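You operate a simulated robot arm through the tools that you are given. There is no shell and no other tool.

The job below is to be done with a simulated robot arm. You get a single attempt, and the scene is never put back.

JOB
Put things in order on the long bench top. At the end: the green screw jar (marked "REFERENCE") stands where the yellow spill pad stood; the white felt pad stands on top of the grey power bank; the yellow scrub block stands where the white felt pad stood; the yellow spill pad stands where the yellow scrub block stood; whatever was shut is shut again. Leave all else as you found it, and nothing knocked over.

It is judged by the outcome, as a careful person would: the job done as asked, and still so three seconds after it is handed in. It fails if anything else is knocked over, pushed out of place, dropped, spilled or broken.

ROBOT AND FRAMES
A 6-joint arm with a two-finger parallel gripper, fixed in place. Base frame: the origin is at the foot of the arm, x ahead of it, y to its left, z up; the work surface is at about z = 0. Lengths are in mm, angles in degrees, forces in N, time in s.
With the tool pointing down near the work surface it reaches from about 180 to 460 mm from the base axis. Its first joint turns from -70.0 to 70.0 degrees. Payload 1.9 kg.
The tool frame sits at the grasp point between the pads (the TCP): z along the fingers, y along the line on which they close. The tips reach 23 mm beyond it. Largest opening 94 mm; finger width 38, thickness 10; the body of the gripper, 54 by 96 mm, starts 39 mm behind the TCP.
Orientation is that of the tool frame in the base frame, as a unit quaternion [x, y, z, w]. With the fingers straight down and closing along the base's y, the tool's x points along the base's -x, its y along +y and its z along -z.

CONTROLS
- The arm moves only by the tool servo_tool. Its argument "commands" is a list of rows, each a list of 3 entries, a list of its own where there are three numbers: the shift along the tool's x, y, z in mm, then the turn, a rotation vector about the tool's x, y, z in degrees, then the opening in per cent of the stroke, from 0 (shut) to 100 (fully open). In form: [[[dx, dy, dz], [rx, ry, rz], hand], ...]. A call has 1 to 20 rows; each row is the pose to reach, as a shift and turn from the pose commanded when the call began, along the tool's axes at that moment. Each row takes 0.2 s and may step no farther than 50 mm and 8.6 degrees from the row before; otherwise, or with a gripper value out of range, the whole call is refused. A pose out of reach is approached as far as the arm can. The call stops where the force on the tool passes 40 N (or 10 N more than at its start, if that is more) or the arm is blocked; 0.2 s more then pass. The fingers move at their own pace (about 108 mm/s each) and stop on an object; they squeeze with about 44 N. The grip force told is the motor's: it shows also when the fingers shut on nothing. Time passes only in rows, and 0.2 s behind the last, so rows that repeat a pose let the fingers close. The reply holds the time, the measured pose of the TCP, the force on the tool along the base axes, the opening and the grip force, in the units named above and with some noise, with the torque about the TCP (base axes, N m) and any sound that the robot's microphone picked up.
- Cameras (640 x 400 px; columns grow to the right, rows downward): "scene" is fixed at [55.9, 289.5, 439.5]; the picture's right is [-0.84, -0.54, 0.00], its down [-0.21, 0.33, -0.92] and it looks along [0.50, -0.77, -0.40] (base axes); focal length 302 px, centre (320, 200). "wrist" rides on the gripper at [87, 16, -74] in the tool frame; the picture's right is [-0.18, 0.98, 0.00], its down [-0.58, -0.11, -0.81] and it looks along [-0.79, -0.15, 0.59] (tool axes); focal length 243 px, centre (320, 200). There is no depth. A picture from a camera that has moved, and an enlarged one, comes with that camera's place and axes in the base frame and with its lens. The place of the scene camera against the robot may be out by one fixed shift of up to 18 mm in any direction.
- get_image(camera): a new picture of that camera. It takes no simulated time.
- close_up(camera, box): a new picture of the part [left, top, right, bottom] of that camera's present view, enlarged. It takes no simulated time.
- hand_in(): hands the job in; it is judged then, once.

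Places have to be worked out from the pictures, the camera data and where the tool is seen. Open the gripper and draw the arm clear of the work before you hand the job in, unless the task says otherwise.

The tools are called as a command line: name --argument value ..., lists and objects as JSON in quotes. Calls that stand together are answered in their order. servo_tool: Moves the arm, as the interface text tells. Its arguments: {"type":"object","properties":{"commands":{"type":"array","items":{"type":"array"}}},"required":["commands"]} The other tools are called the same way: get_image (camera) takes a picture; close_up (camera, box) takes an enlarged picture of a part of a camera's view; hand_in () hands the job in.

At the start:

```text
t: 0.0
eef_pos: [270.8, -11.6, 302.1]
tcp_rot: [0.0, 1.0, 0.001, 0.0]
force: [0.1, -0.1, 0.4]
ft_torque: [0.03, 0.0, 0.0]
grip_width: 93.9
gripper_force: 0.0
```

scene: 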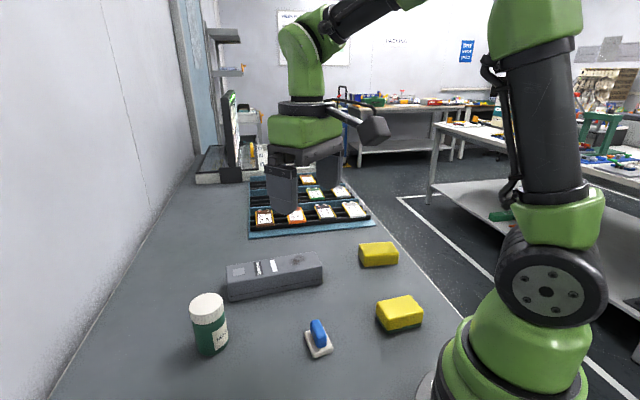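
wrist: 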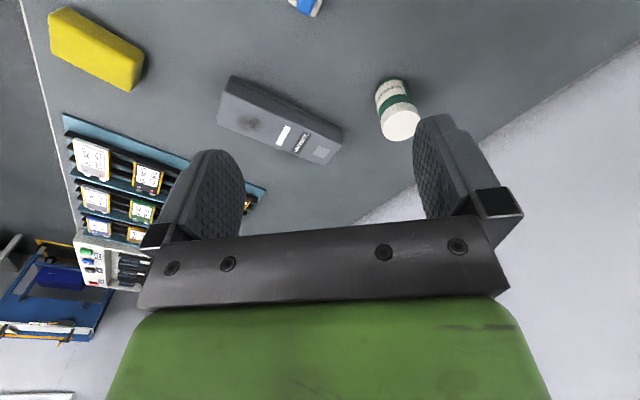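

The scene shows a green jar, a grey power bank, a white felt pad with a blue grip, and two yellow blocks. I look closer to tell the two yellow ones apart.

close_up --camera "scene" --box '[340, 220, 440, 340]'

close_up --camera "scene" --box '[170, 230, 350, 370]'

close_up --camera "wrist" --box '[0, 0, 480, 220]'

close_up --camera "scene" --box '[180, 120, 400, 250]'

```text
3.33 times, centred on (390, 280) of scene
camera zoom: at [55.9, 289.5, 439.5], right [-0.84, -0.54, 0.0], down [-0.21, 0.33, -0.92], along [0.5, -0.77, -0.4], focal length 1006 px, centre (87, -67)
```

zoom: 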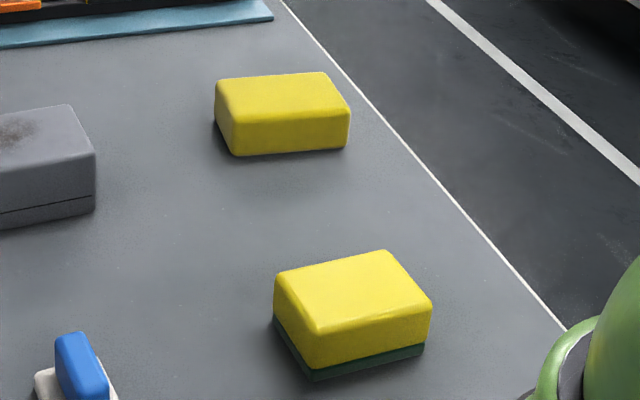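

```text
2.86 times, centred on (260, 300) of scene
camera zoom: at [55.9, 289.5, 439.5], right [-0.84, -0.54, 0.0], down [-0.21, 0.33, -0.92], along [0.5, -0.77, -0.4], focal length 862 px, centre (491, -86)
```

zoom: 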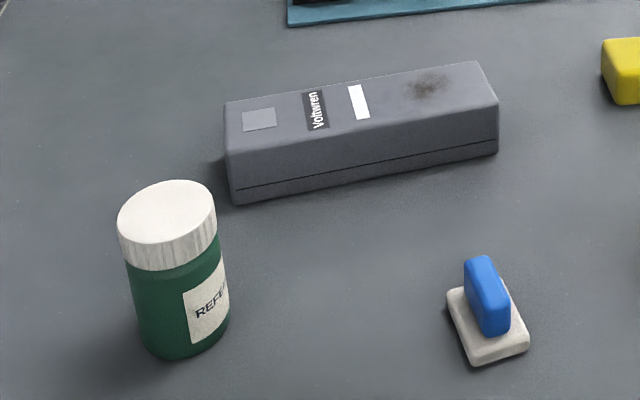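

```text
1.33 times, centred on (240, 110) of wrist
camera zoom: at [185.2, 4.7, 376.1], right [0.18, 0.98, 0.0], down [0.58, -0.11, 0.81], along [0.79, -0.15, -0.59], focal length 324 px, centre (427, 320)
```

zoom: 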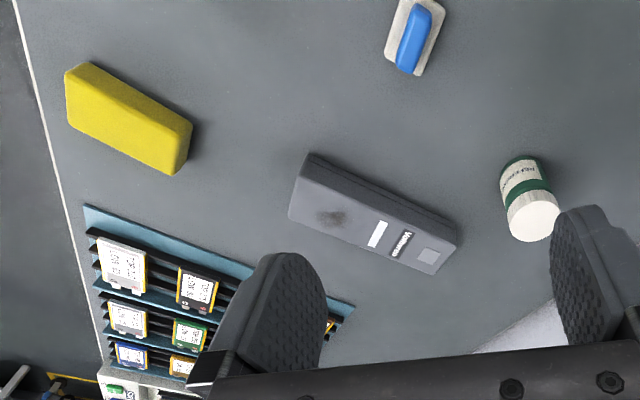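

```text
2.91 times, centred on (290, 185) of scene
camera zoom: at [55.9, 289.5, 439.5], right [-0.84, -0.54, 0.0], down [-0.21, 0.33, -0.92], along [0.5, -0.77, -0.4], focal length 878 px, centre (407, 244)
```

zoom: 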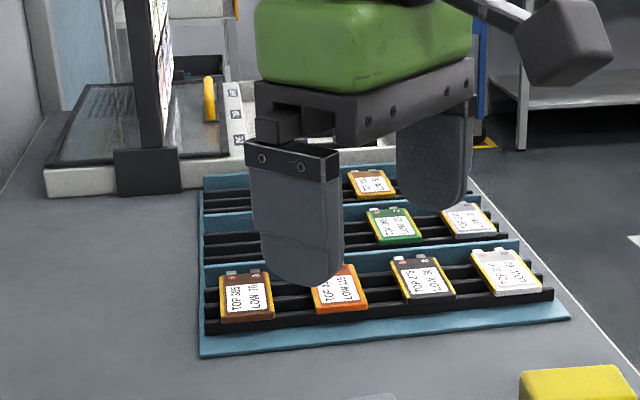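

The near yellow block has a green scouring layer underneath, so it is the scrub block. The plain yellow one farther off is the spill pad. I pull the arm back so the wrist camera sees the pad, power bank and jar from nearer overhead.

servo_tool --commands '[[[30, 0, 0], [0, 0, 0], 100], [[60, 0, 0], [0, 0, 0], 100], [[80, 0, 0], [0, 0, 0], 100], [[80, 0, 0], [0, 0, 0], 100]]'

get_image --camera "wrist"

get_image --camera "scene"

```text
t: 1.0
eef_pos: [191.3, -10.1, 301.4]
tcp_rot: [0.0, 1.0, 0.0, 0.0]
force: [-1.1, 0.4, 0.1]
ft_torque: [-0.01, 0.0, -0.01]
grip_width: 94.5
gripper_force: 0.0
```

```text
taken
camera wrist: at [105.3, 6.5, 377.0], right [0.18, 0.98, 0.0], down [0.58, -0.11, 0.81], along [0.79, -0.15, -0.59], focal length 243 px, centre (320, 200)
```

wrist: 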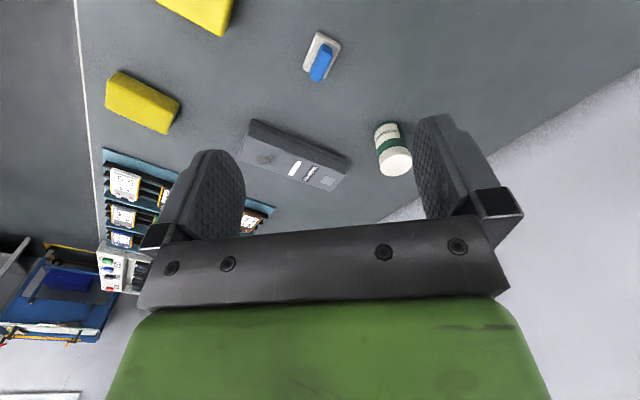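

```text
taken
```

scene: 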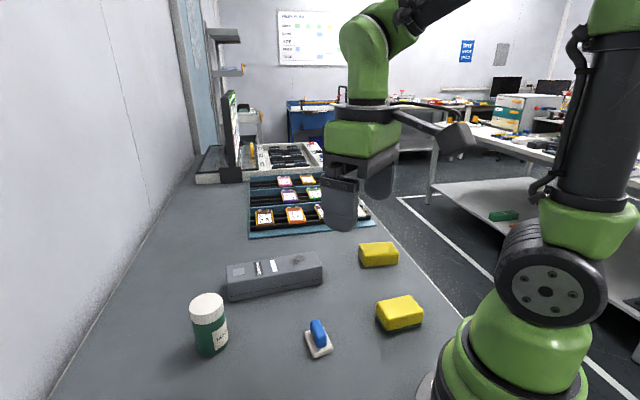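

All five objects are in the wrist view from here. I zoom in on each one to measure it.

close_up --camera "wrist" --box '[270, 10, 370, 90]'

close_up --camera "wrist" --box '[230, 110, 360, 200]'

close_up --camera "wrist" --box '[350, 110, 430, 180]'

close_up --camera "wrist" --box '[90, 0, 240, 140]'

```text
5.00 times, centred on (320, 50) of wrist
camera zoom: at [105.3, 6.5, 377.0], right [0.18, 0.98, 0.0], down [0.58, -0.11, 0.81], along [0.79, -0.15, -0.59], focal length 1213 px, centre (320, 950)
```

zoom: 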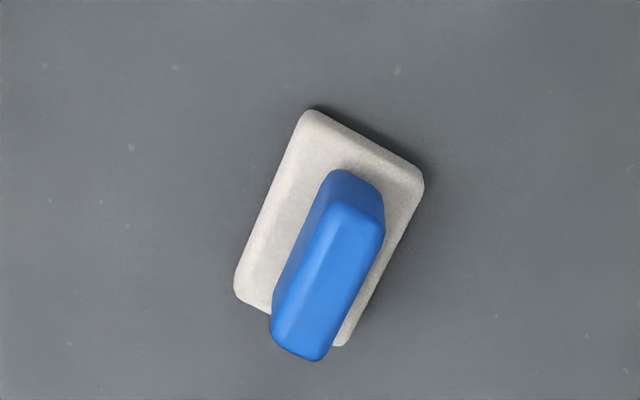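

```text
4.44 times, centred on (295, 155) of wrist
camera zoom: at [105.3, 6.5, 377.0], right [0.18, 0.98, 0.0], down [0.58, -0.11, 0.81], along [0.79, -0.15, -0.59], focal length 1078 px, centre (431, 400)
```

zoom: 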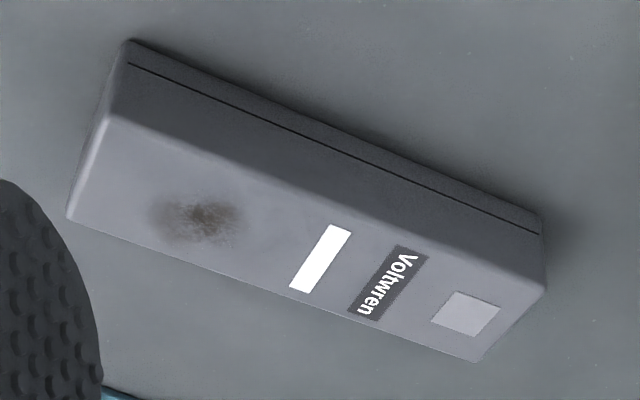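

```text
5.71 times, centred on (390, 145) of wrist
camera zoom: at [105.3, 6.5, 377.0], right [0.18, 0.98, 0.0], down [0.58, -0.11, 0.81], along [0.79, -0.15, -0.59], focal length 1386 px, centre (-80, 514)
```

zoom: 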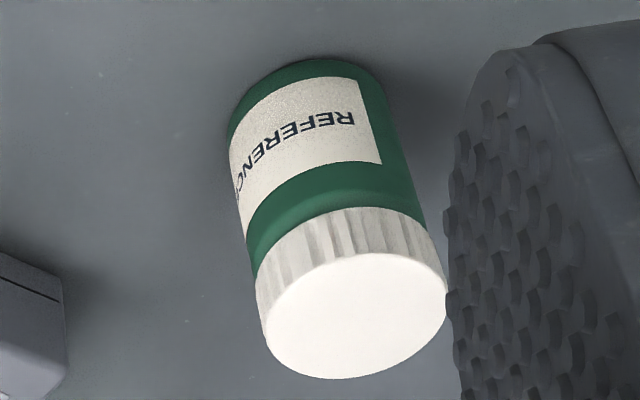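

```text
2.86 times, centred on (165, 70) of wrist
camera zoom: at [105.3, 6.5, 377.0], right [0.18, 0.98, 0.0], down [0.58, -0.11, 0.81], along [0.79, -0.15, -0.59], focal length 693 px, centre (763, 571)
```

zoom: 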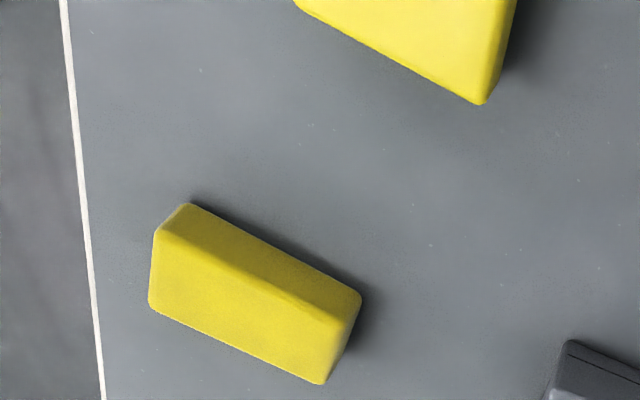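

From the wrist view I put the objects as follows:
- **Felt pad:** about (265, -21), about 50x37 mm.
- **Power bank:** top centred about (436, -105), about 48 mm high.
- **Jar:** about (420, 80), about 90 mm tall.
- **Spill pad:** about (280, -322).

The scrub block is only half in view, so I swing the arm to the right to measure it.

servo_tool --commands '[[[8.3, -21.6, 0], [0, 0, 7.5], 100], [[16.6, -43.2, 0], [0, 0, 15], 100], [[24.9, -64.8, 0], [0, 0, 22.5], 100], [[33.2, -86.4, 0], [0, 0, 30], 100], [[41.5, -108, 0], [0, 0, 37.5], 100], [[49.8, -129.4, 0], [0, 0, 45], 100], [[49.8, -129.4, 0], [0, 0, 45], 100]]'

get_image --camera "wrist"

get_image --camera "scene"

```text
t: 2.6
eef_pos: [142.6, -139.7, 300.8]
tcp_rot: [0.384, 0.923, 0.0, 0.0]
force: [0.0, 0.4, 0.0]
ft_torque: [-0.01, 0.03, -0.01]
grip_width: 94.0
gripper_force: 0.0
```

```text
taken
camera wrist: at [92.0, -67.4, 376.1], right [0.83, 0.56, 0.0], down [0.33, -0.49, 0.81], along [0.45, -0.67, -0.59], focal length 243 px, centre (320, 200)
```

wrist: 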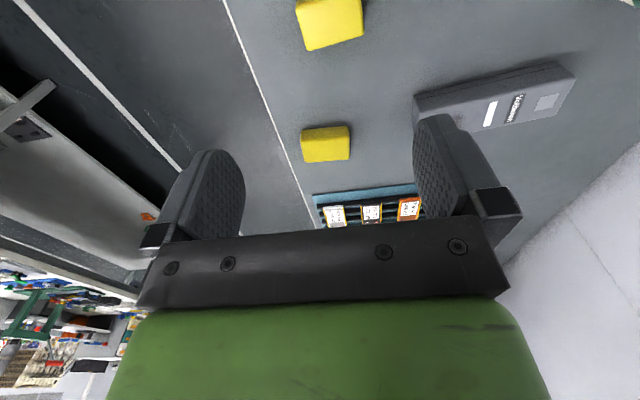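

```text
taken
```

scene: 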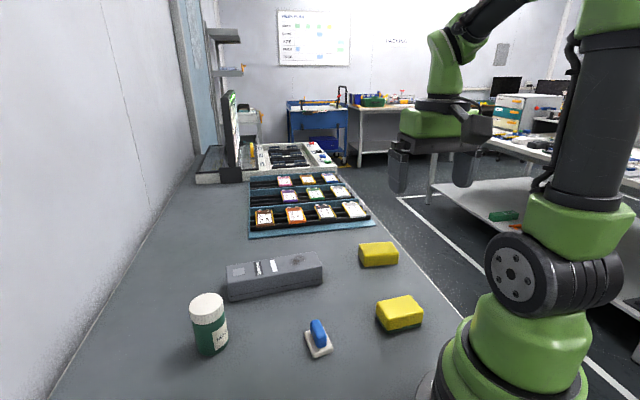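

The scrub block now shows fully at the top of the wrist view. I zoom in on both yellow blocks.

close_up --camera "wrist" --box '[280, 0, 380, 60]'

close_up --camera "wrist" --box '[280, 110, 380, 175]'

close_up --camera "scene" --box '[290, 300, 350, 370]'

close_up --camera "wrist" --box '[400, 50, 600, 150]'

```text
6.40 times, centred on (330, 30) of wrist
camera zoom: at [92.0, -67.4, 376.1], right [0.83, 0.56, 0.0], down [0.33, -0.49, 0.81], along [0.45, -0.67, -0.59], focal length 1553 px, centre (256, 1288)
```

zoom: 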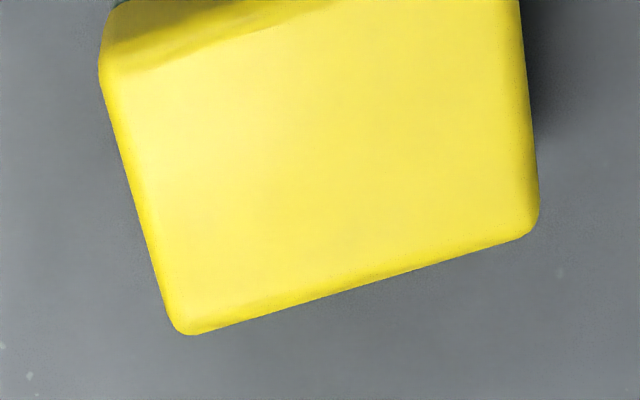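

```text
6.15 times, centred on (330, 142) of wrist
camera zoom: at [92.0, -67.4, 376.1], right [0.83, 0.56, 0.0], down [0.33, -0.49, 0.81], along [0.45, -0.67, -0.59], focal length 1493 px, centre (258, 554)
```

zoom: 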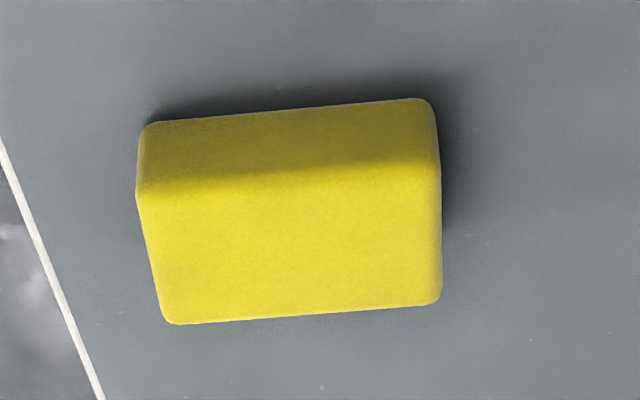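

```text
5.71 times, centred on (320, 335) of scene
camera zoom: at [55.9, 289.5, 439.5], right [-0.84, -0.54, 0.0], down [-0.21, 0.33, -0.92], along [0.5, -0.77, -0.4], focal length 1725 px, centre (320, -571)
```

zoom: 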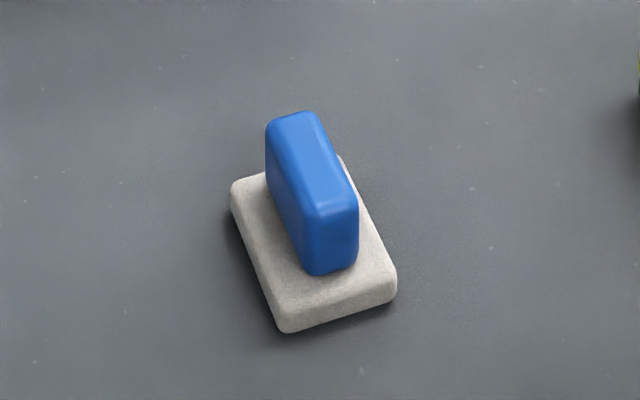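

```text
3.20 times, centred on (500, 100) of wrist
camera zoom: at [92.0, -67.4, 376.1], right [0.83, 0.56, 0.0], down [0.33, -0.49, 0.81], along [0.45, -0.67, -0.59], focal length 776 px, centre (-256, 520)
```

zoom: 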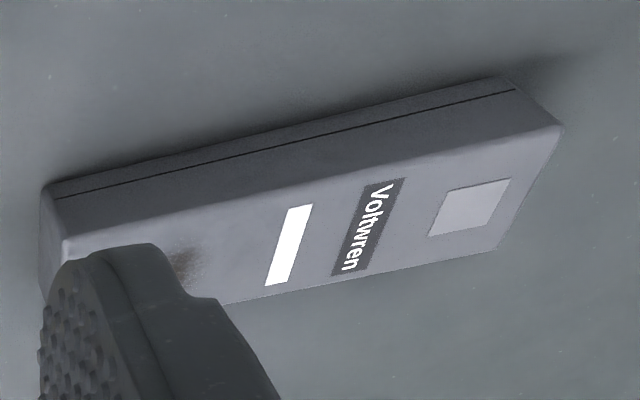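

I judge the scrub block to be about 73x48x36 mm at (166, -150), and the spill pad about 87x53x30 mm at (280, -322). I start with the felt pad: I move above its blue handle with the fingers turned to close across the handle's short side.

servo_tool --commands '[[[-0.3, 21.4, 25.2], [0, 0, -1], 100], [[-0.6, 42.8, 50.4], [0, 0, -2], 100], [[-1, 64.1, 75.5], [0, 0, -3], 100], [[-1.3, 85.5, 100.7], [0, 0, -4], 100], [[-1.6, 106.9, 125.9], [0, 0, -5], 100], [[-2, 128.3, 151], [0, 0, -6], 100], [[-2.3, 149.6, 176.2], [0, 0, -7], 100], [[-2.6, 171, 201.4], [0, 0, -7.6], 100], [[-2.6, 171, 201.4], [0, 0, -7.6], 100]]'

get_image --camera "wrist"

get_image --camera "scene"

```text
t: 4.6
eef_pos: [264.3, -21.0, 100.5]
tcp_rot: [0.321, 0.947, 0.001, 0.0]
force: [-0.3, -0.7, -0.2]
ft_torque: [0.03, 0.0, -0.02]
grip_width: 93.9
gripper_force: 0.0
```

```text
taken
camera wrist: at [206.6, 44.5, 175.7], right [0.74, 0.67, 0.0], down [0.39, -0.44, 0.81], along [0.54, -0.6, -0.59], focal length 243 px, centre (320, 200)
```

wrist: 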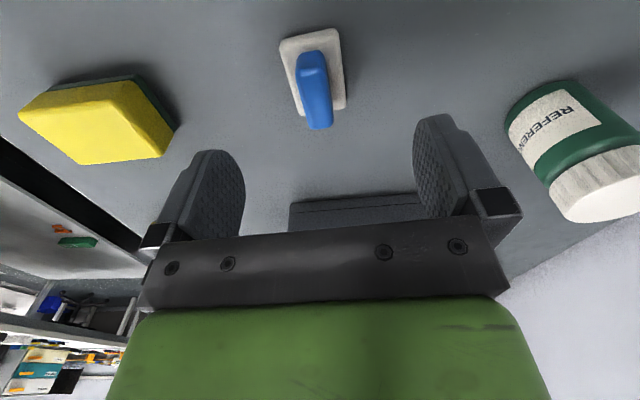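

```text
taken
```

scene: 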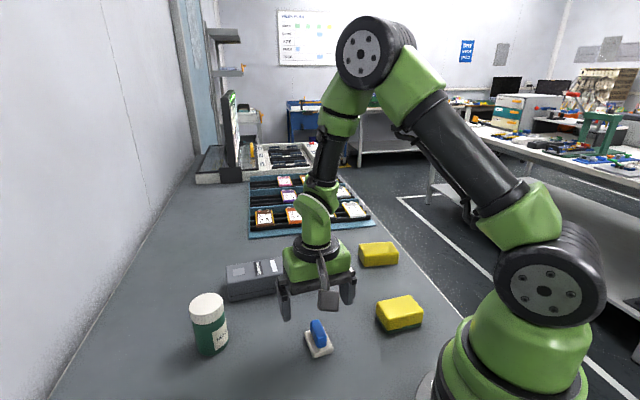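

The hand is over the pad at z = 100. I zoom in with the wrist camera to check that it is centred and aligned before descending.

close_up --camera "wrist" --box '[260, 10, 370, 150]'

close_up --camera "scene" --box '[250, 240, 390, 370]'

close_up --camera "wrist" --box '[0, 50, 200, 180]'

```text
2.86 times, centred on (315, 80) of wrist
camera zoom: at [206.6, 44.5, 175.7], right [0.74, 0.67, 0.0], down [0.39, -0.44, 0.81], along [0.54, -0.6, -0.59], focal length 693 px, centre (334, 543)
```

zoom: 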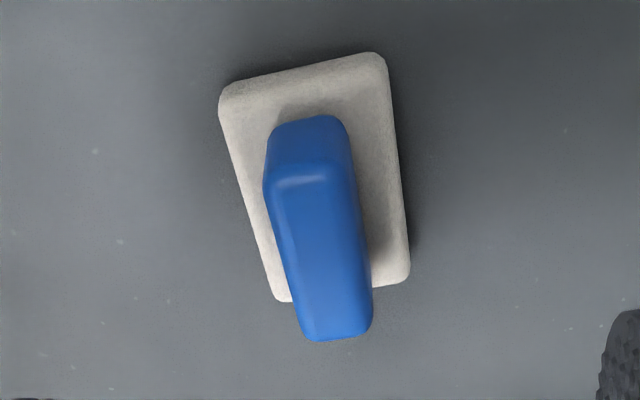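

```text
3.08 times, centred on (320, 305) of scene
camera zoom: at [55.9, 289.5, 439.5], right [-0.84, -0.54, 0.0], down [-0.21, 0.33, -0.92], along [0.5, -0.77, -0.4], focal length 929 px, centre (320, -123)
```

zoom: 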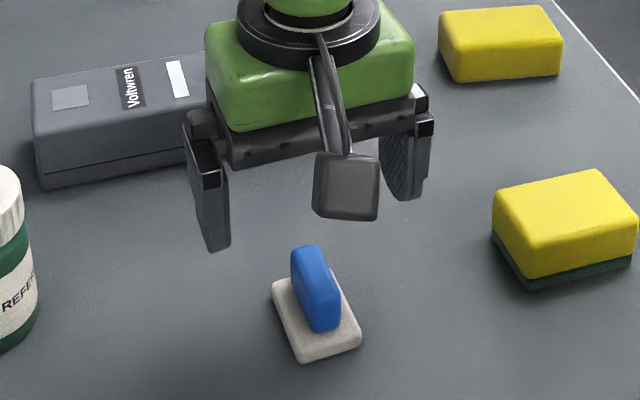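

```text
3.08 times, centred on (100, 115) of wrist
camera zoom: at [206.6, 44.5, 175.7], right [0.74, 0.67, 0.0], down [0.39, -0.44, 0.81], along [0.54, -0.6, -0.59], focal length 746 px, centre (997, 462)
```

zoom: 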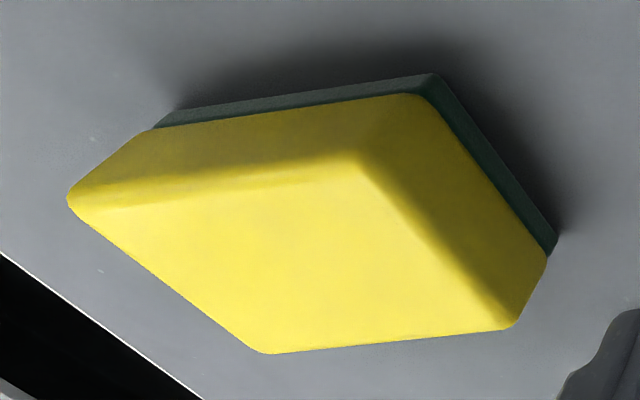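

The pad centre measures (264, -22.6) and the tool is within about 2 mm of it with the right yaw. I descend so the tips stop just above the white base, then close on the handle.

servo_tool --commands '[[[-1.2, -1, 20], [0, 0, 0], 100], [[-1.2, -1, 40], [0, 0, 0], 100], [[-1.2, -1, 55], [0, 0, 0], 100], [[-1.2, -1, 65.5], [0, 0, 0], 100], [[-1.2, -1, 65.5], [0, 0, 0], 100], [[-1.2, -1, 65.5], [0, 0, 0], 0], [[-1.2, -1, 65.5], [0, 0, 0], 0], [[-1.2, -1, 65.5], [0, 0, 0], 0], [[-1.2, -1, 65.5], [0, 0, 0], 0]]'

get_image --camera "wrist"

close_up --camera "scene" --box '[250, 260, 390, 370]'

```text
t: 6.6
eef_pos: [263.0, -22.0, 35.1]
tcp_rot: [0.32, 0.947, 0.001, 0.0]
force: [0.3, -0.1, 0.0]
ft_torque: [0.0, 0.01, -0.02]
grip_width: 36.4
gripper_force: 44.0
```

```text
taken
camera wrist: at [205.3, 42.6, 109.1], right [0.74, 0.67, 0.0], down [0.4, -0.44, 0.81], along [0.54, -0.6, -0.59], focal length 243 px, centre (320, 200)
```

wrist: 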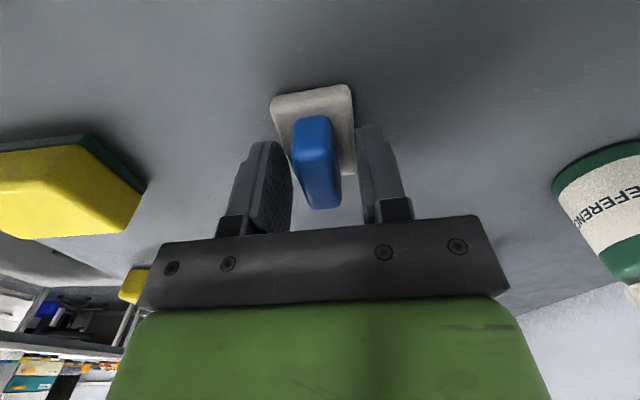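

```text
3.64 times, centred on (320, 315) of scene
camera zoom: at [55.9, 289.5, 439.5], right [-0.84, -0.54, 0.0], down [-0.21, 0.33, -0.92], along [0.5, -0.77, -0.4], focal length 1098 px, centre (320, -218)
```

zoom: 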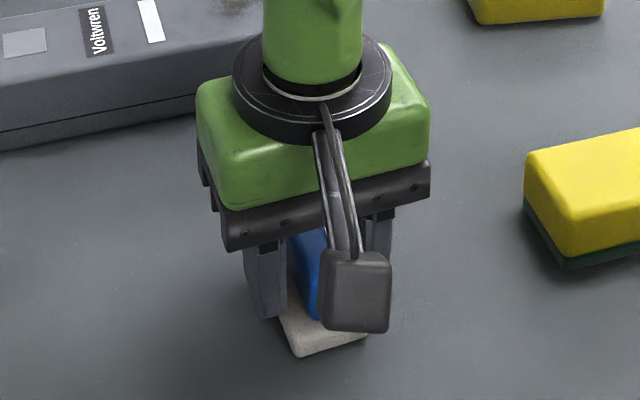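

The opening stopped at 36 mm, about the width of the white base and not of the handle. I look closer to see what the fingers hold.

close_up --camera "wrist" --box '[210, 70, 430, 250]'

servo_tool --commands '[[[0, 0, 0], [0, 0, 0], 0], [[0, 0, 0], [0, 0, 0], 0]]'

```text
2.22 times, centred on (320, 160) of wrist
camera zoom: at [205.3, 42.6, 109.1], right [0.74, 0.67, 0.0], down [0.4, -0.44, 0.81], along [0.54, -0.6, -0.59], focal length 539 px, centre (320, 289)
```

zoom: 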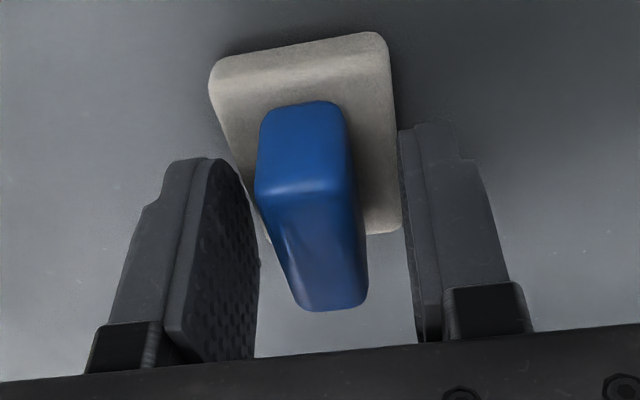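

```text
t: 7.2
eef_pos: [264.2, -23.4, 34.8]
tcp_rot: [0.321, 0.947, 0.0, 0.001]
force: [0.6, -0.3, 0.2]
ft_torque: [0.05, 0.0, 0.02]
grip_width: 36.7
gripper_force: 44.3
```

The fingertips have caught the upper edge of the white base, which is thicker than I took it for. I open, rise about 6 mm and close again on the blue handle alone.

servo_tool --commands '[[[0, 0, 0], [0, 0, 0], 70], [[0, 0, 0], [0, 0, 0], 70], [[0, 0, -6], [0, 0, 0], 70], [[0, 0, -6], [0, 0, 0], 70], [[0, 0, -6], [0, 0, 0], 0], [[0, 0, -6], [0, 0, 0], 0], [[0, 0, -6], [0, 0, 0], 0], [[0, 0, -6], [0, 0, 0], 0], [[0, 0, -6], [0, 0, 0], 0]]'

close_up --camera "wrist" --box '[210, 70, 430, 250]'

```text
t: 9.2
eef_pos: [263.7, -23.1, 40.4]
tcp_rot: [0.321, 0.947, 0.001, 0.001]
force: [-1.0, 0.3, 3.0]
ft_torque: [0.0, 0.04, 0.0]
grip_width: 17.0
gripper_force: 44.1
```

```text
2.22 times, centred on (320, 160) of wrist
camera zoom: at [205.4, 42.6, 115.7], right [0.74, 0.67, 0.0], down [0.4, -0.44, 0.81], along [0.54, -0.6, -0.59], focal length 539 px, centre (320, 289)
```

zoom: 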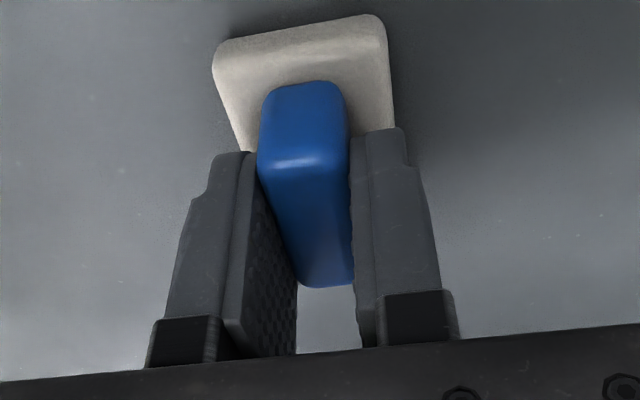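

The fingers now hold the handle at 17 mm with 44 N. I lift gently and check that the pad comes along.

servo_tool --commands '[[[0, 0, -5], [0, 0, 0], 0], [[0, 0, -15], [0, 0, 0], 0], [[0, 0, -35], [0, 0, 0], 0], [[0, 0, -60], [0, 0, 0], 0], [[0, 0, -85], [0, 0, 0], 0], [[0, 0, -110], [0, 0, 0], 0], [[0, 0, -110], [0, 0, 0], 0]]'

get_image --camera "wrist"

get_image --camera "scene"

```text
t: 10.8
eef_pos: [264.2, -23.0, 152.8]
tcp_rot: [0.32, 0.947, 0.001, 0.0]
force: [-0.4, 0.9, -0.9]
ft_torque: [0.01, -0.02, 0.02]
grip_width: 17.1
gripper_force: 43.6
```

```text
taken
camera wrist: at [205.2, 42.6, 226.9], right [0.74, 0.67, 0.0], down [0.4, -0.44, 0.81], along [0.54, -0.6, -0.59], focal length 243 px, centre (320, 200)
```

wrist: 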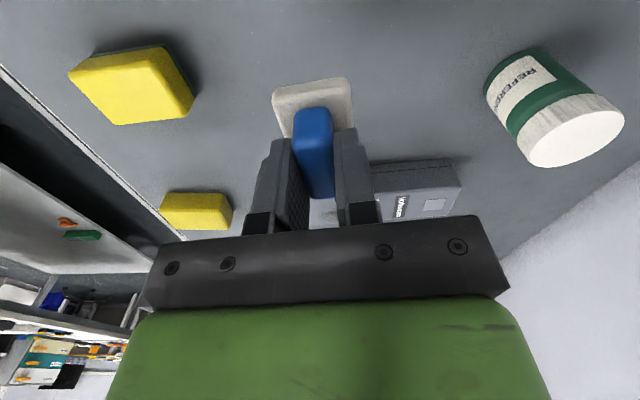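

```text
taken
```

scene: 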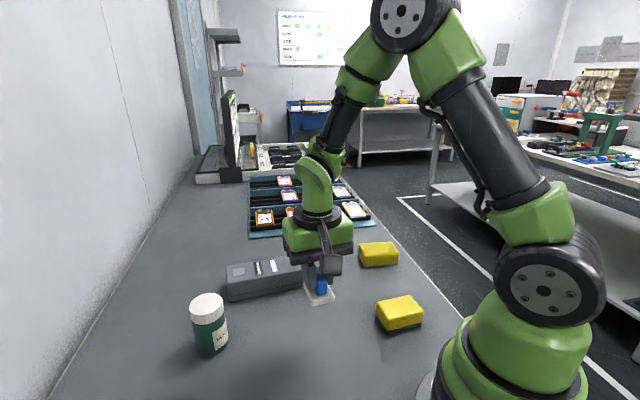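

The pad is lifted and held. I carry it over the power bank at height, turning it about 88° so its long side runs along the power bank, toward (428, -117).

servo_tool --commands '[[[-15.6, 2.2, 0], [0, 0, -7.3], 0], [[-31.2, 4.3, 0], [0, 0, -14.7], 0], [[-46.9, 6.5, 0], [0, 0, -22], 0], [[-62.5, 8.6, 0], [0, 0, -29.3], 0], [[-78.1, 10.8, 0], [0, 0, -36.7], 0], [[-93.7, 12.9, 0], [0, 0, -44], 0], [[-109.4, 15.1, 0], [0, 0, -51.3], 0], [[-125, 17.2, 0], [0, 0, -58.7], 0], [[-140.6, 19.4, 0], [0, 0, -66], 0], [[-156.2, 21.5, 0], [0, 0, -73.3], 0], [[-171.9, 23.7, 0], [0, 0, -80.7], 0], [[-187.5, 25.8, 0], [0, 0, -88], 0], [[-187.5, 25.8, 0], [0, 0, -88], 0]]'

get_image --camera "wrist"

get_image --camera "scene"

```text
t: 13.6
eef_pos: [427.9, -117.1, 150.9]
tcp_rot: [-0.427, 0.904, -0.001, 0.0]
force: [-0.3, 0.3, -0.5]
ft_torque: [0.0, -0.04, -0.04]
grip_width: 16.9
gripper_force: 43.5
```

```text
taken
camera wrist: at [362.0, -173.1, 225.2], right [-0.64, 0.77, 0.0], down [0.45, 0.38, 0.81], along [0.62, 0.52, -0.59], focal length 243 px, centre (320, 200)
```

wrist: 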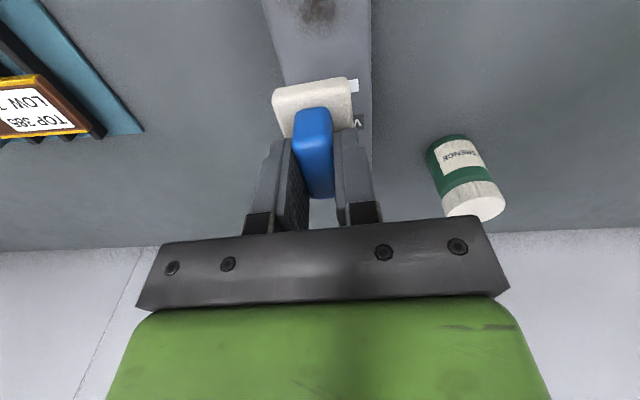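

```text
taken
```

scene: 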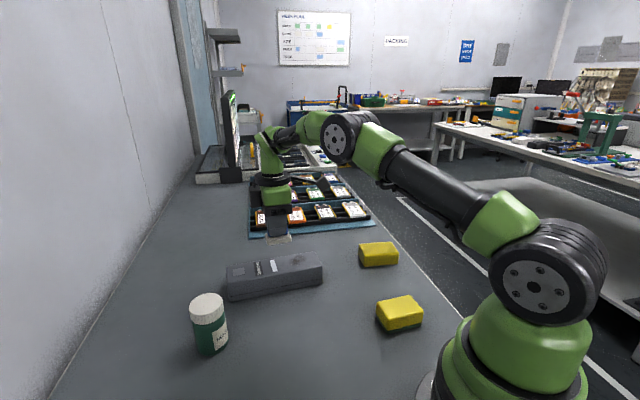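

The pad hangs over the power bank at z about 151 with good alignment. I zoom in to see its edges under the pad before lowering.

close_up --camera "wrist" --box '[230, 0, 420, 160]'

close_up --camera "scene" --box '[210, 180, 350, 310]'

```text
2.50 times, centred on (325, 80) of wrist
camera zoom: at [362.0, -173.1, 225.2], right [-0.64, 0.77, 0.0], down [0.45, 0.38, 0.81], along [0.62, 0.52, -0.59], focal length 606 px, centre (308, 500)
```

zoom: 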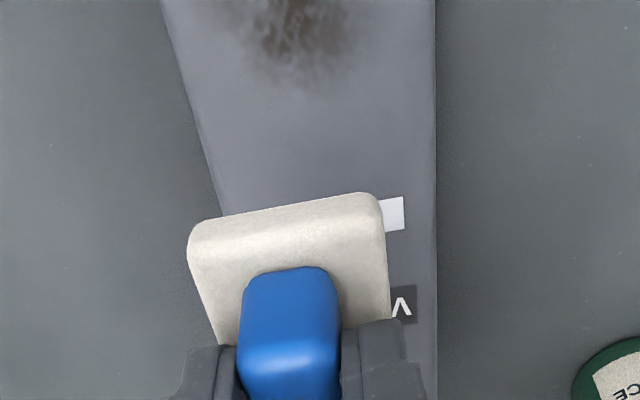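

```text
3.08 times, centred on (280, 245) of scene
camera zoom: at [55.9, 289.5, 439.5], right [-0.84, -0.54, 0.0], down [-0.21, 0.33, -0.92], along [0.5, -0.77, -0.4], focal length 929 px, centre (443, 62)
```

zoom: 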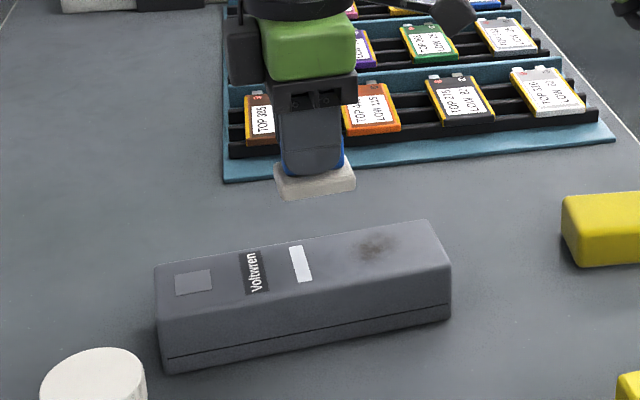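

The edges put the power bank's centreline about 3 to 4 mm nearer the base than my earlier estimate. I shift the pad by 3 mm and lower it to just above the expected top.

servo_tool --commands '[[[0, 3, 15], [0, 0, 0], 0], [[0, 3, 30], [0, 0, 0], 0], [[0, 3, 45], [0, 0, 0], 0], [[0, 3, 54], [0, 0, 0], 0], [[0, 3, 58], [0, 0, 0], 0], [[0, 3, 58], [0, 0, 0], 0]]'

close_up --camera "scene" --box '[210, 210, 350, 310]'

close_up --camera "wrist" --box '[200, 0, 440, 240]'

```text
t: 15.0
eef_pos: [426.2, -114.0, 92.5]
tcp_rot: [-0.428, 0.904, 0.0, 0.0]
force: [-0.9, -0.2, 0.1]
ft_torque: [0.0, 0.0, -0.01]
grip_width: 16.9
gripper_force: 44.5
```

```text
4.00 times, centred on (280, 260) of scene
camera zoom: at [55.9, 289.5, 439.5], right [-0.84, -0.54, 0.0], down [-0.21, 0.33, -0.92], along [0.5, -0.77, -0.4], focal length 1208 px, centre (480, -40)
```

zoom: 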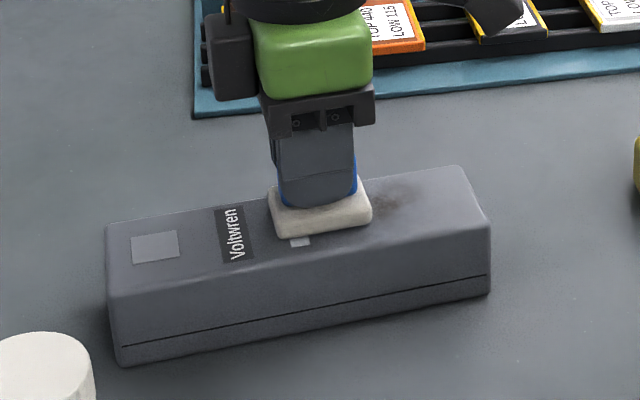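

```text
1.67 times, centred on (320, 120) of wrist
camera zoom: at [359.4, -170.9, 166.7], right [-0.64, 0.77, 0.0], down [0.45, 0.38, 0.81], along [0.62, 0.52, -0.59], focal length 404 px, centre (320, 333)
```

zoom: 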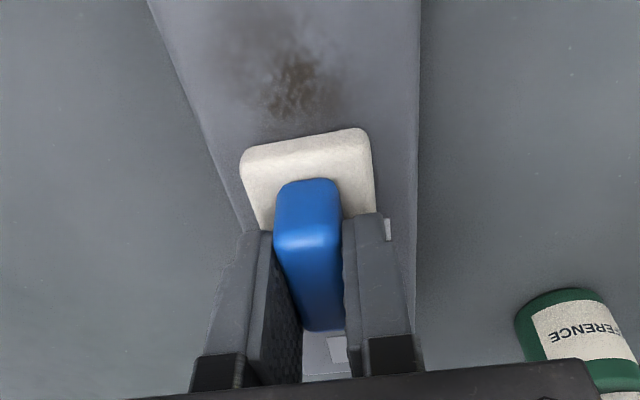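

The pad is a few mm above the top and slightly toward the far edge. I shift it another 2.5 mm and lower in small steps, watching the force.

servo_tool --commands '[[[0, 2.5, 0], [0, 0, 0], 0], [[0, 2.5, 1.5], [0, 0, 0], 0], [[0, 2.5, 3], [0, 0, 0], 0], [[0, 2.5, 3], [0, 0, 0], 0]]'

```text
t: 16.0
eef_pos: [426.0, -113.7, 90.8]
tcp_rot: [-0.428, 0.904, -0.001, 0.002]
force: [-6.3, 5.3, 24.4]
ft_torque: [-0.02, 0.37, -0.04]
grip_width: 17.0
gripper_force: 44.0
```

Contact came at z about 91 with 24 N, so the top is a little higher than I judged. I back off slightly to ease the load and look before releasing.

servo_tool --commands '[[[0, 0, -1.5], [0, 0, 0], 0], [[0, 0, -1.5], [0, 0, 0], 0]]'

close_up --camera "scene" --box '[210, 210, 350, 310]'

close_up --camera "wrist" --box '[200, 0, 440, 240]'

```text
t: 16.6
eef_pos: [424.5, -113.6, 91.3]
tcp_rot: [-0.427, 0.904, 0.0, 0.0]
force: [3.1, -0.1, 5.4]
ft_torque: [0.04, -0.16, 0.03]
grip_width: 16.9
gripper_force: 43.5
```

```text
4.00 times, centred on (280, 260) of scene
camera zoom: at [55.9, 289.5, 439.5], right [-0.84, -0.54, 0.0], down [-0.21, 0.33, -0.92], along [0.5, -0.77, -0.4], focal length 1208 px, centre (480, -40)
```

zoom: 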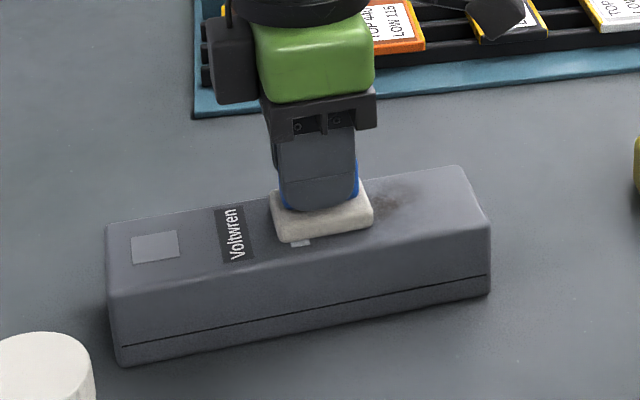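

```text
1.67 times, centred on (320, 120) of wrist
camera zoom: at [357.9, -170.0, 165.6], right [-0.64, 0.77, 0.0], down [0.45, 0.38, 0.81], along [0.62, 0.52, -0.59], focal length 404 px, centre (320, 333)
```

zoom: 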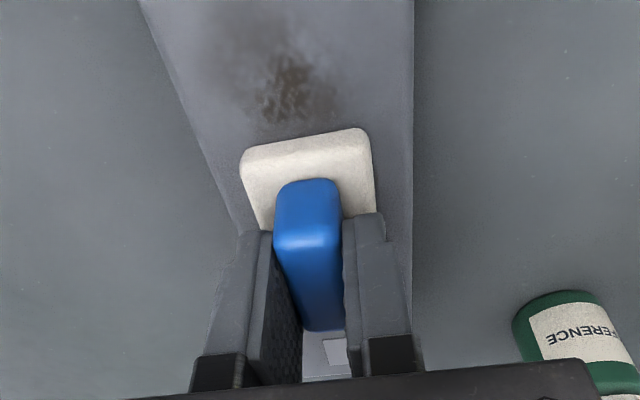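

The pad sits flat and centred, and the power bank has not shifted. I release it and rise straight up.

servo_tool --commands '[[[0, 0, -0.4], [0, 0, 0], 0], [[0, 0, -0.4], [0, 0, 0], 50], [[0, 0, -0.4], [0, 0, 0], 50], [[0, 0, -0.4], [0, 0, 0], 50], [[0, 0, -10], [0, 0, 0], 50], [[0, 0, -35], [0, 0, 0], 50], [[0, 0, -70], [0, 0, 0], 50], [[0, 0, -110], [0, 0, 0], 60], [[0, 0, -110], [0, 0, 0], 100]]'

get_image --camera "wrist"

get_image --camera "scene"

```text
t: 18.6
eef_pos: [425.6, -112.6, 202.7]
tcp_rot: [-0.427, 0.904, 0.0, 0.0]
force: [-0.2, 0.8, -0.1]
ft_torque: [0.03, -0.04, 0.0]
grip_width: 94.1
gripper_force: 0.1
```

```text
taken
camera wrist: at [358.5, -169.5, 276.3], right [-0.64, 0.77, 0.0], down [0.45, 0.38, 0.81], along [0.62, 0.52, -0.59], focal length 243 px, centre (320, 200)
```

wrist: 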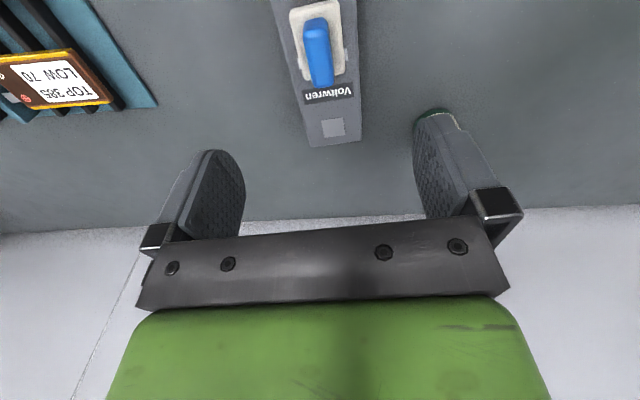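

```text
taken
```

scene: 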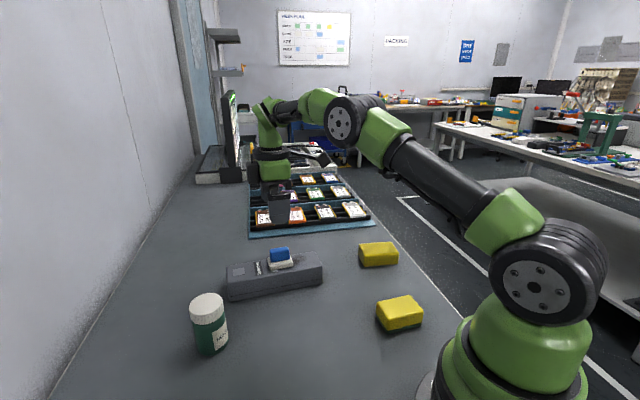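

The felt pad stands on the power bank and everything else is unmoved. Next is the scrub block, which I put at about (164, -151) with its long axis at 50°, so my present yaw already closes across its short side. I move above it.

servo_tool --commands '[[[24.4, 22.1, 5], [0, 0, 0], 100], [[48.7, 44.3, 12], [0, 0, 0], 100], [[73.1, 66.4, 24], [0, 0, 0], 100], [[97.4, 88.6, 36], [0, 0, 0], 100], [[121.8, 110.7, 50], [0, 0, 0], 100], [[146.1, 132.8, 64], [0, 0, 0], 100], [[170.5, 155, 78], [0, 0, 0], 100], [[194.8, 177.1, 90], [0, 0, 0], 100], [[194.8, 177.1, 90], [0, 0, 0], 100]]'

get_image --camera "wrist"

get_image --camera "scene"

```text
t: 20.6
eef_pos: [164.0, -152.3, 108.8]
tcp_rot: [-0.427, 0.904, 0.001, 0.001]
force: [0.8, 0.0, -0.2]
ft_torque: [-0.01, -0.02, 0.02]
grip_width: 93.9
gripper_force: 0.2
```

```text
taken
camera wrist: at [96.3, -208.1, 183.8], right [-0.64, 0.77, 0.0], down [0.45, 0.38, 0.81], along [0.62, 0.52, -0.59], focal length 243 px, centre (320, 200)
```

wrist: 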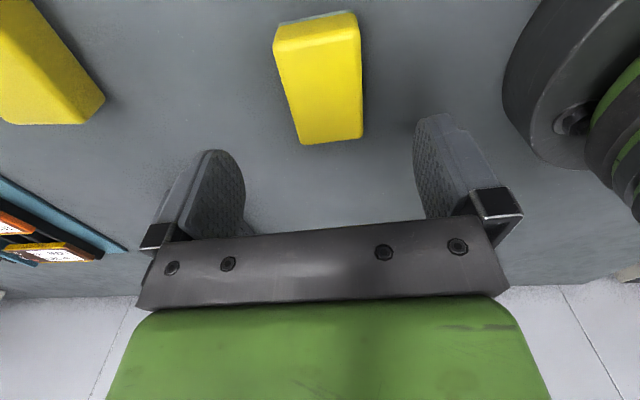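

```text
taken
```

scene: 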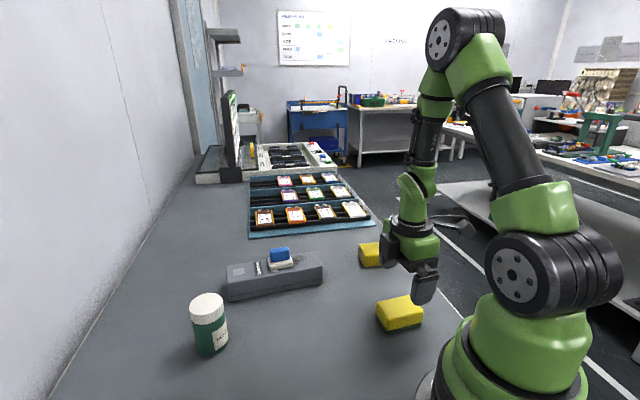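

The pose was reached. I zoom in to measure the scrub block precisely from here.

close_up --camera "wrist" --box '[250, 0, 390, 160]'

close_up --camera "scene" --box '[350, 230, 450, 340]'

```text
2.50 times, centred on (320, 80) of wrist
camera zoom: at [96.3, -208.1, 183.8], right [-0.64, 0.77, 0.0], down [0.45, 0.38, 0.81], along [0.62, 0.52, -0.59], focal length 606 px, centre (320, 500)
```

zoom: 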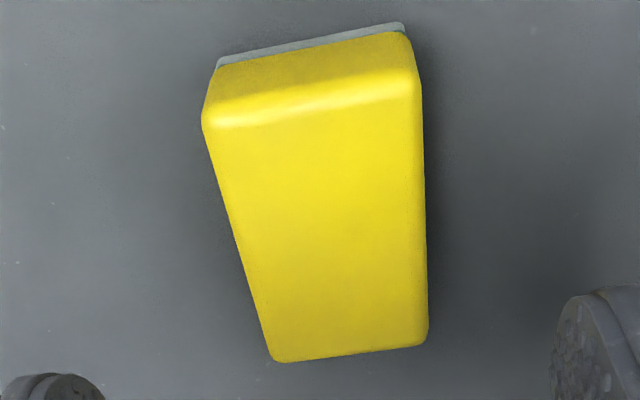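

```text
3.64 times, centred on (400, 285) of scene
camera zoom: at [55.9, 289.5, 439.5], right [-0.84, -0.54, 0.0], down [-0.21, 0.33, -0.92], along [0.5, -0.77, -0.4], focal length 1098 px, centre (29, -109)
```

zoom: 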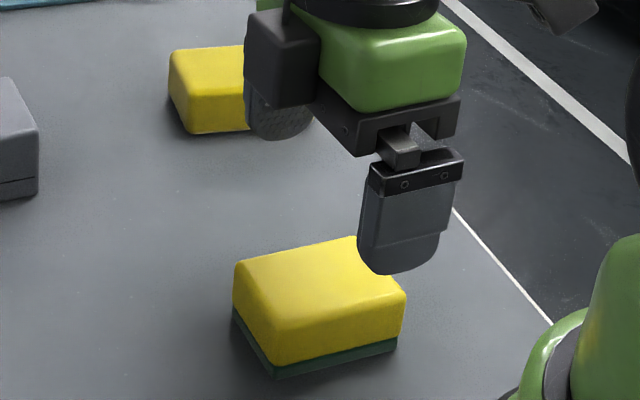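

I measure the scrub block's centre at (163.7, -149.5), with the yaw matching. I make a small correction, descend to z about 33 and close.

servo_tool --commands '[[[-1.3, 1.5, 20], [0, 0, 0], 100], [[-1.3, 1.5, 40], [0, 0, 0], 100], [[-1.3, 1.5, 60], [0, 0, 0], 100], [[-1.3, 1.5, 72], [0, 0, 0], 100], [[-1.3, 1.5, 78], [0, 0, 0], 100], [[-1.3, 1.5, 78], [0, 0, 0], 100], [[-1.3, 1.5, 78], [0, 0, 0], 0], [[-1.3, 1.5, 78], [0, 0, 0], 0], [[-1.3, 1.5, 78], [0, 0, 0], 0], [[-1.3, 1.5, 78], [0, 0, 0], 0]]'

get_image --camera "wrist"

get_image --camera "scene"

```text
t: 22.8
eef_pos: [163.9, -149.7, 32.7]
tcp_rot: [-0.427, 0.904, 0.0, 0.001]
force: [0.5, -0.3, -0.2]
ft_torque: [0.03, -0.01, 0.01]
grip_width: 49.4
gripper_force: 43.6
```

```text
taken
camera wrist: at [96.9, -205.7, 106.5], right [-0.64, 0.77, 0.0], down [0.45, 0.38, 0.81], along [0.62, 0.52, -0.59], focal length 243 px, centre (320, 200)
```

wrist: 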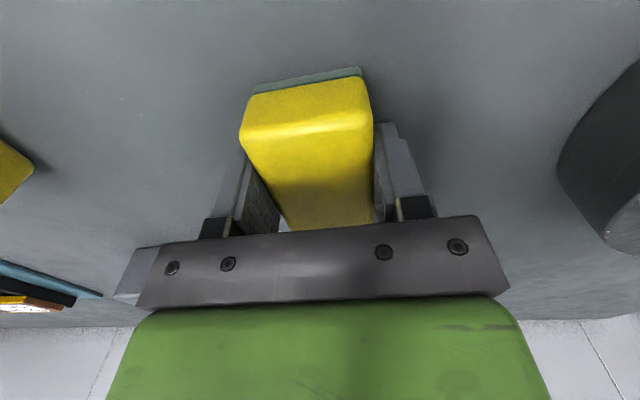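

```text
taken
```

scene: 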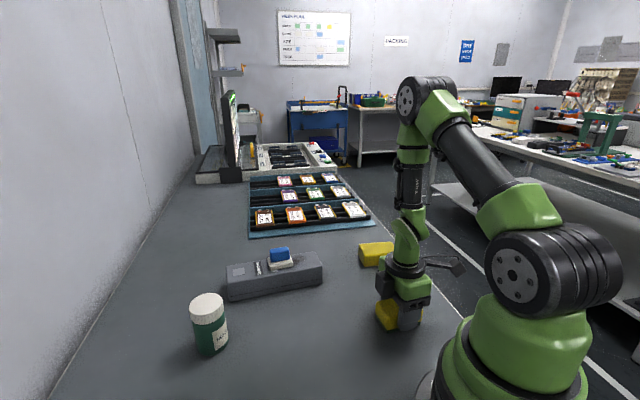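

The scrub block is held at 49 mm. I lift it and carry it to above the felt pad's old spot at (264, -22.6).

servo_tool --commands '[[[0, 0, -8], [0, 0, 0], 0], [[0, 0, -30], [0, 0, 0], 0], [[0, 0, -60], [0, 0, 0], 0], [[-10, 0.2, -80], [0, 0, 0], 0], [[-40, 0.9, -80], [0, 0, 0], 0], [[-75, 1.6, -80], [0, 0, 0], 0], [[-110, 2.4, -80], [0, 0, 0], 0], [[-140, 3.1, -80], [0, 0, 0], 0], [[-159.8, 3.5, -80], [0, 0, 0], 0], [[-159.8, 3.5, -80], [0, 0, 0], 0]]'

get_image --camera "wrist"

get_image --camera "scene"

```text
t: 25.0
eef_pos: [262.3, -22.5, 114.9]
tcp_rot: [-0.428, 0.904, 0.0, 0.0]
force: [0.3, 0.2, -0.2]
ft_torque: [0.0, -0.01, 0.02]
grip_width: 49.3
gripper_force: 44.0
```

```text
taken
camera wrist: at [195.6, -79.3, 188.9], right [-0.64, 0.77, 0.0], down [0.45, 0.38, 0.81], along [0.62, 0.52, -0.59], focal length 243 px, centre (320, 200)
```

wrist: 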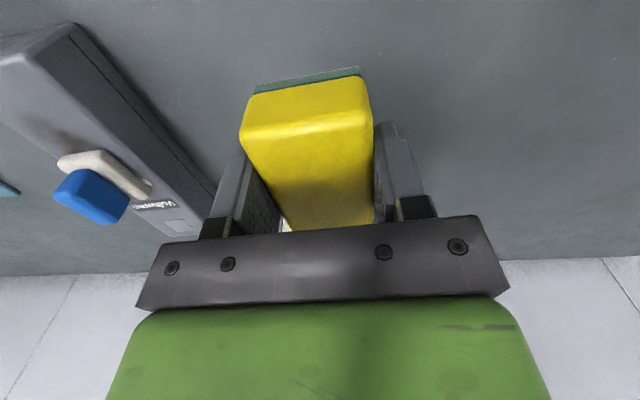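

```text
taken
```

scene: 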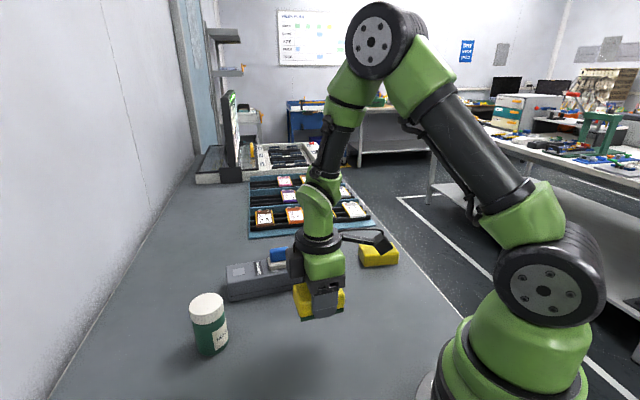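

The block hangs over the spot. I lower it to about 2 mm above the bench, then ease it down.

servo_tool --commands '[[[0, 0, 20], [0, 0, 0], 0], [[0, 0, 40], [0, 0, 0], 0], [[0, 0, 60], [0, 0, 0], 0], [[0, 0, 73], [0, 0, 0], 0], [[0, 0, 77], [0, 0, 0], 0], [[0, 0, 78.5], [0, 0, 0], 0], [[0, 0, 79.5], [0, 0, 0], 0], [[0, 0, 79.5], [0, 0, 0], 0]]'

close_up --camera "scene" --box '[260, 250, 380, 350]'

```text
t: 26.8
eef_pos: [264.2, -22.3, 34.1]
tcp_rot: [-0.427, 0.904, 0.0, 0.0]
force: [0.0, -0.2, 0.6]
ft_torque: [0.02, 0.0, -0.03]
grip_width: 49.2
gripper_force: 44.0
```

```text
4.00 times, centred on (320, 300) of scene
camera zoom: at [55.9, 289.5, 439.5], right [-0.84, -0.54, 0.0], down [-0.21, 0.33, -0.92], along [0.5, -0.77, -0.4], focal length 1208 px, centre (320, -200)
```

zoom: 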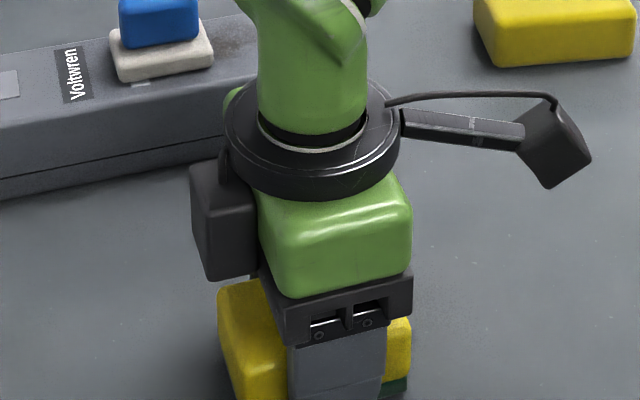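

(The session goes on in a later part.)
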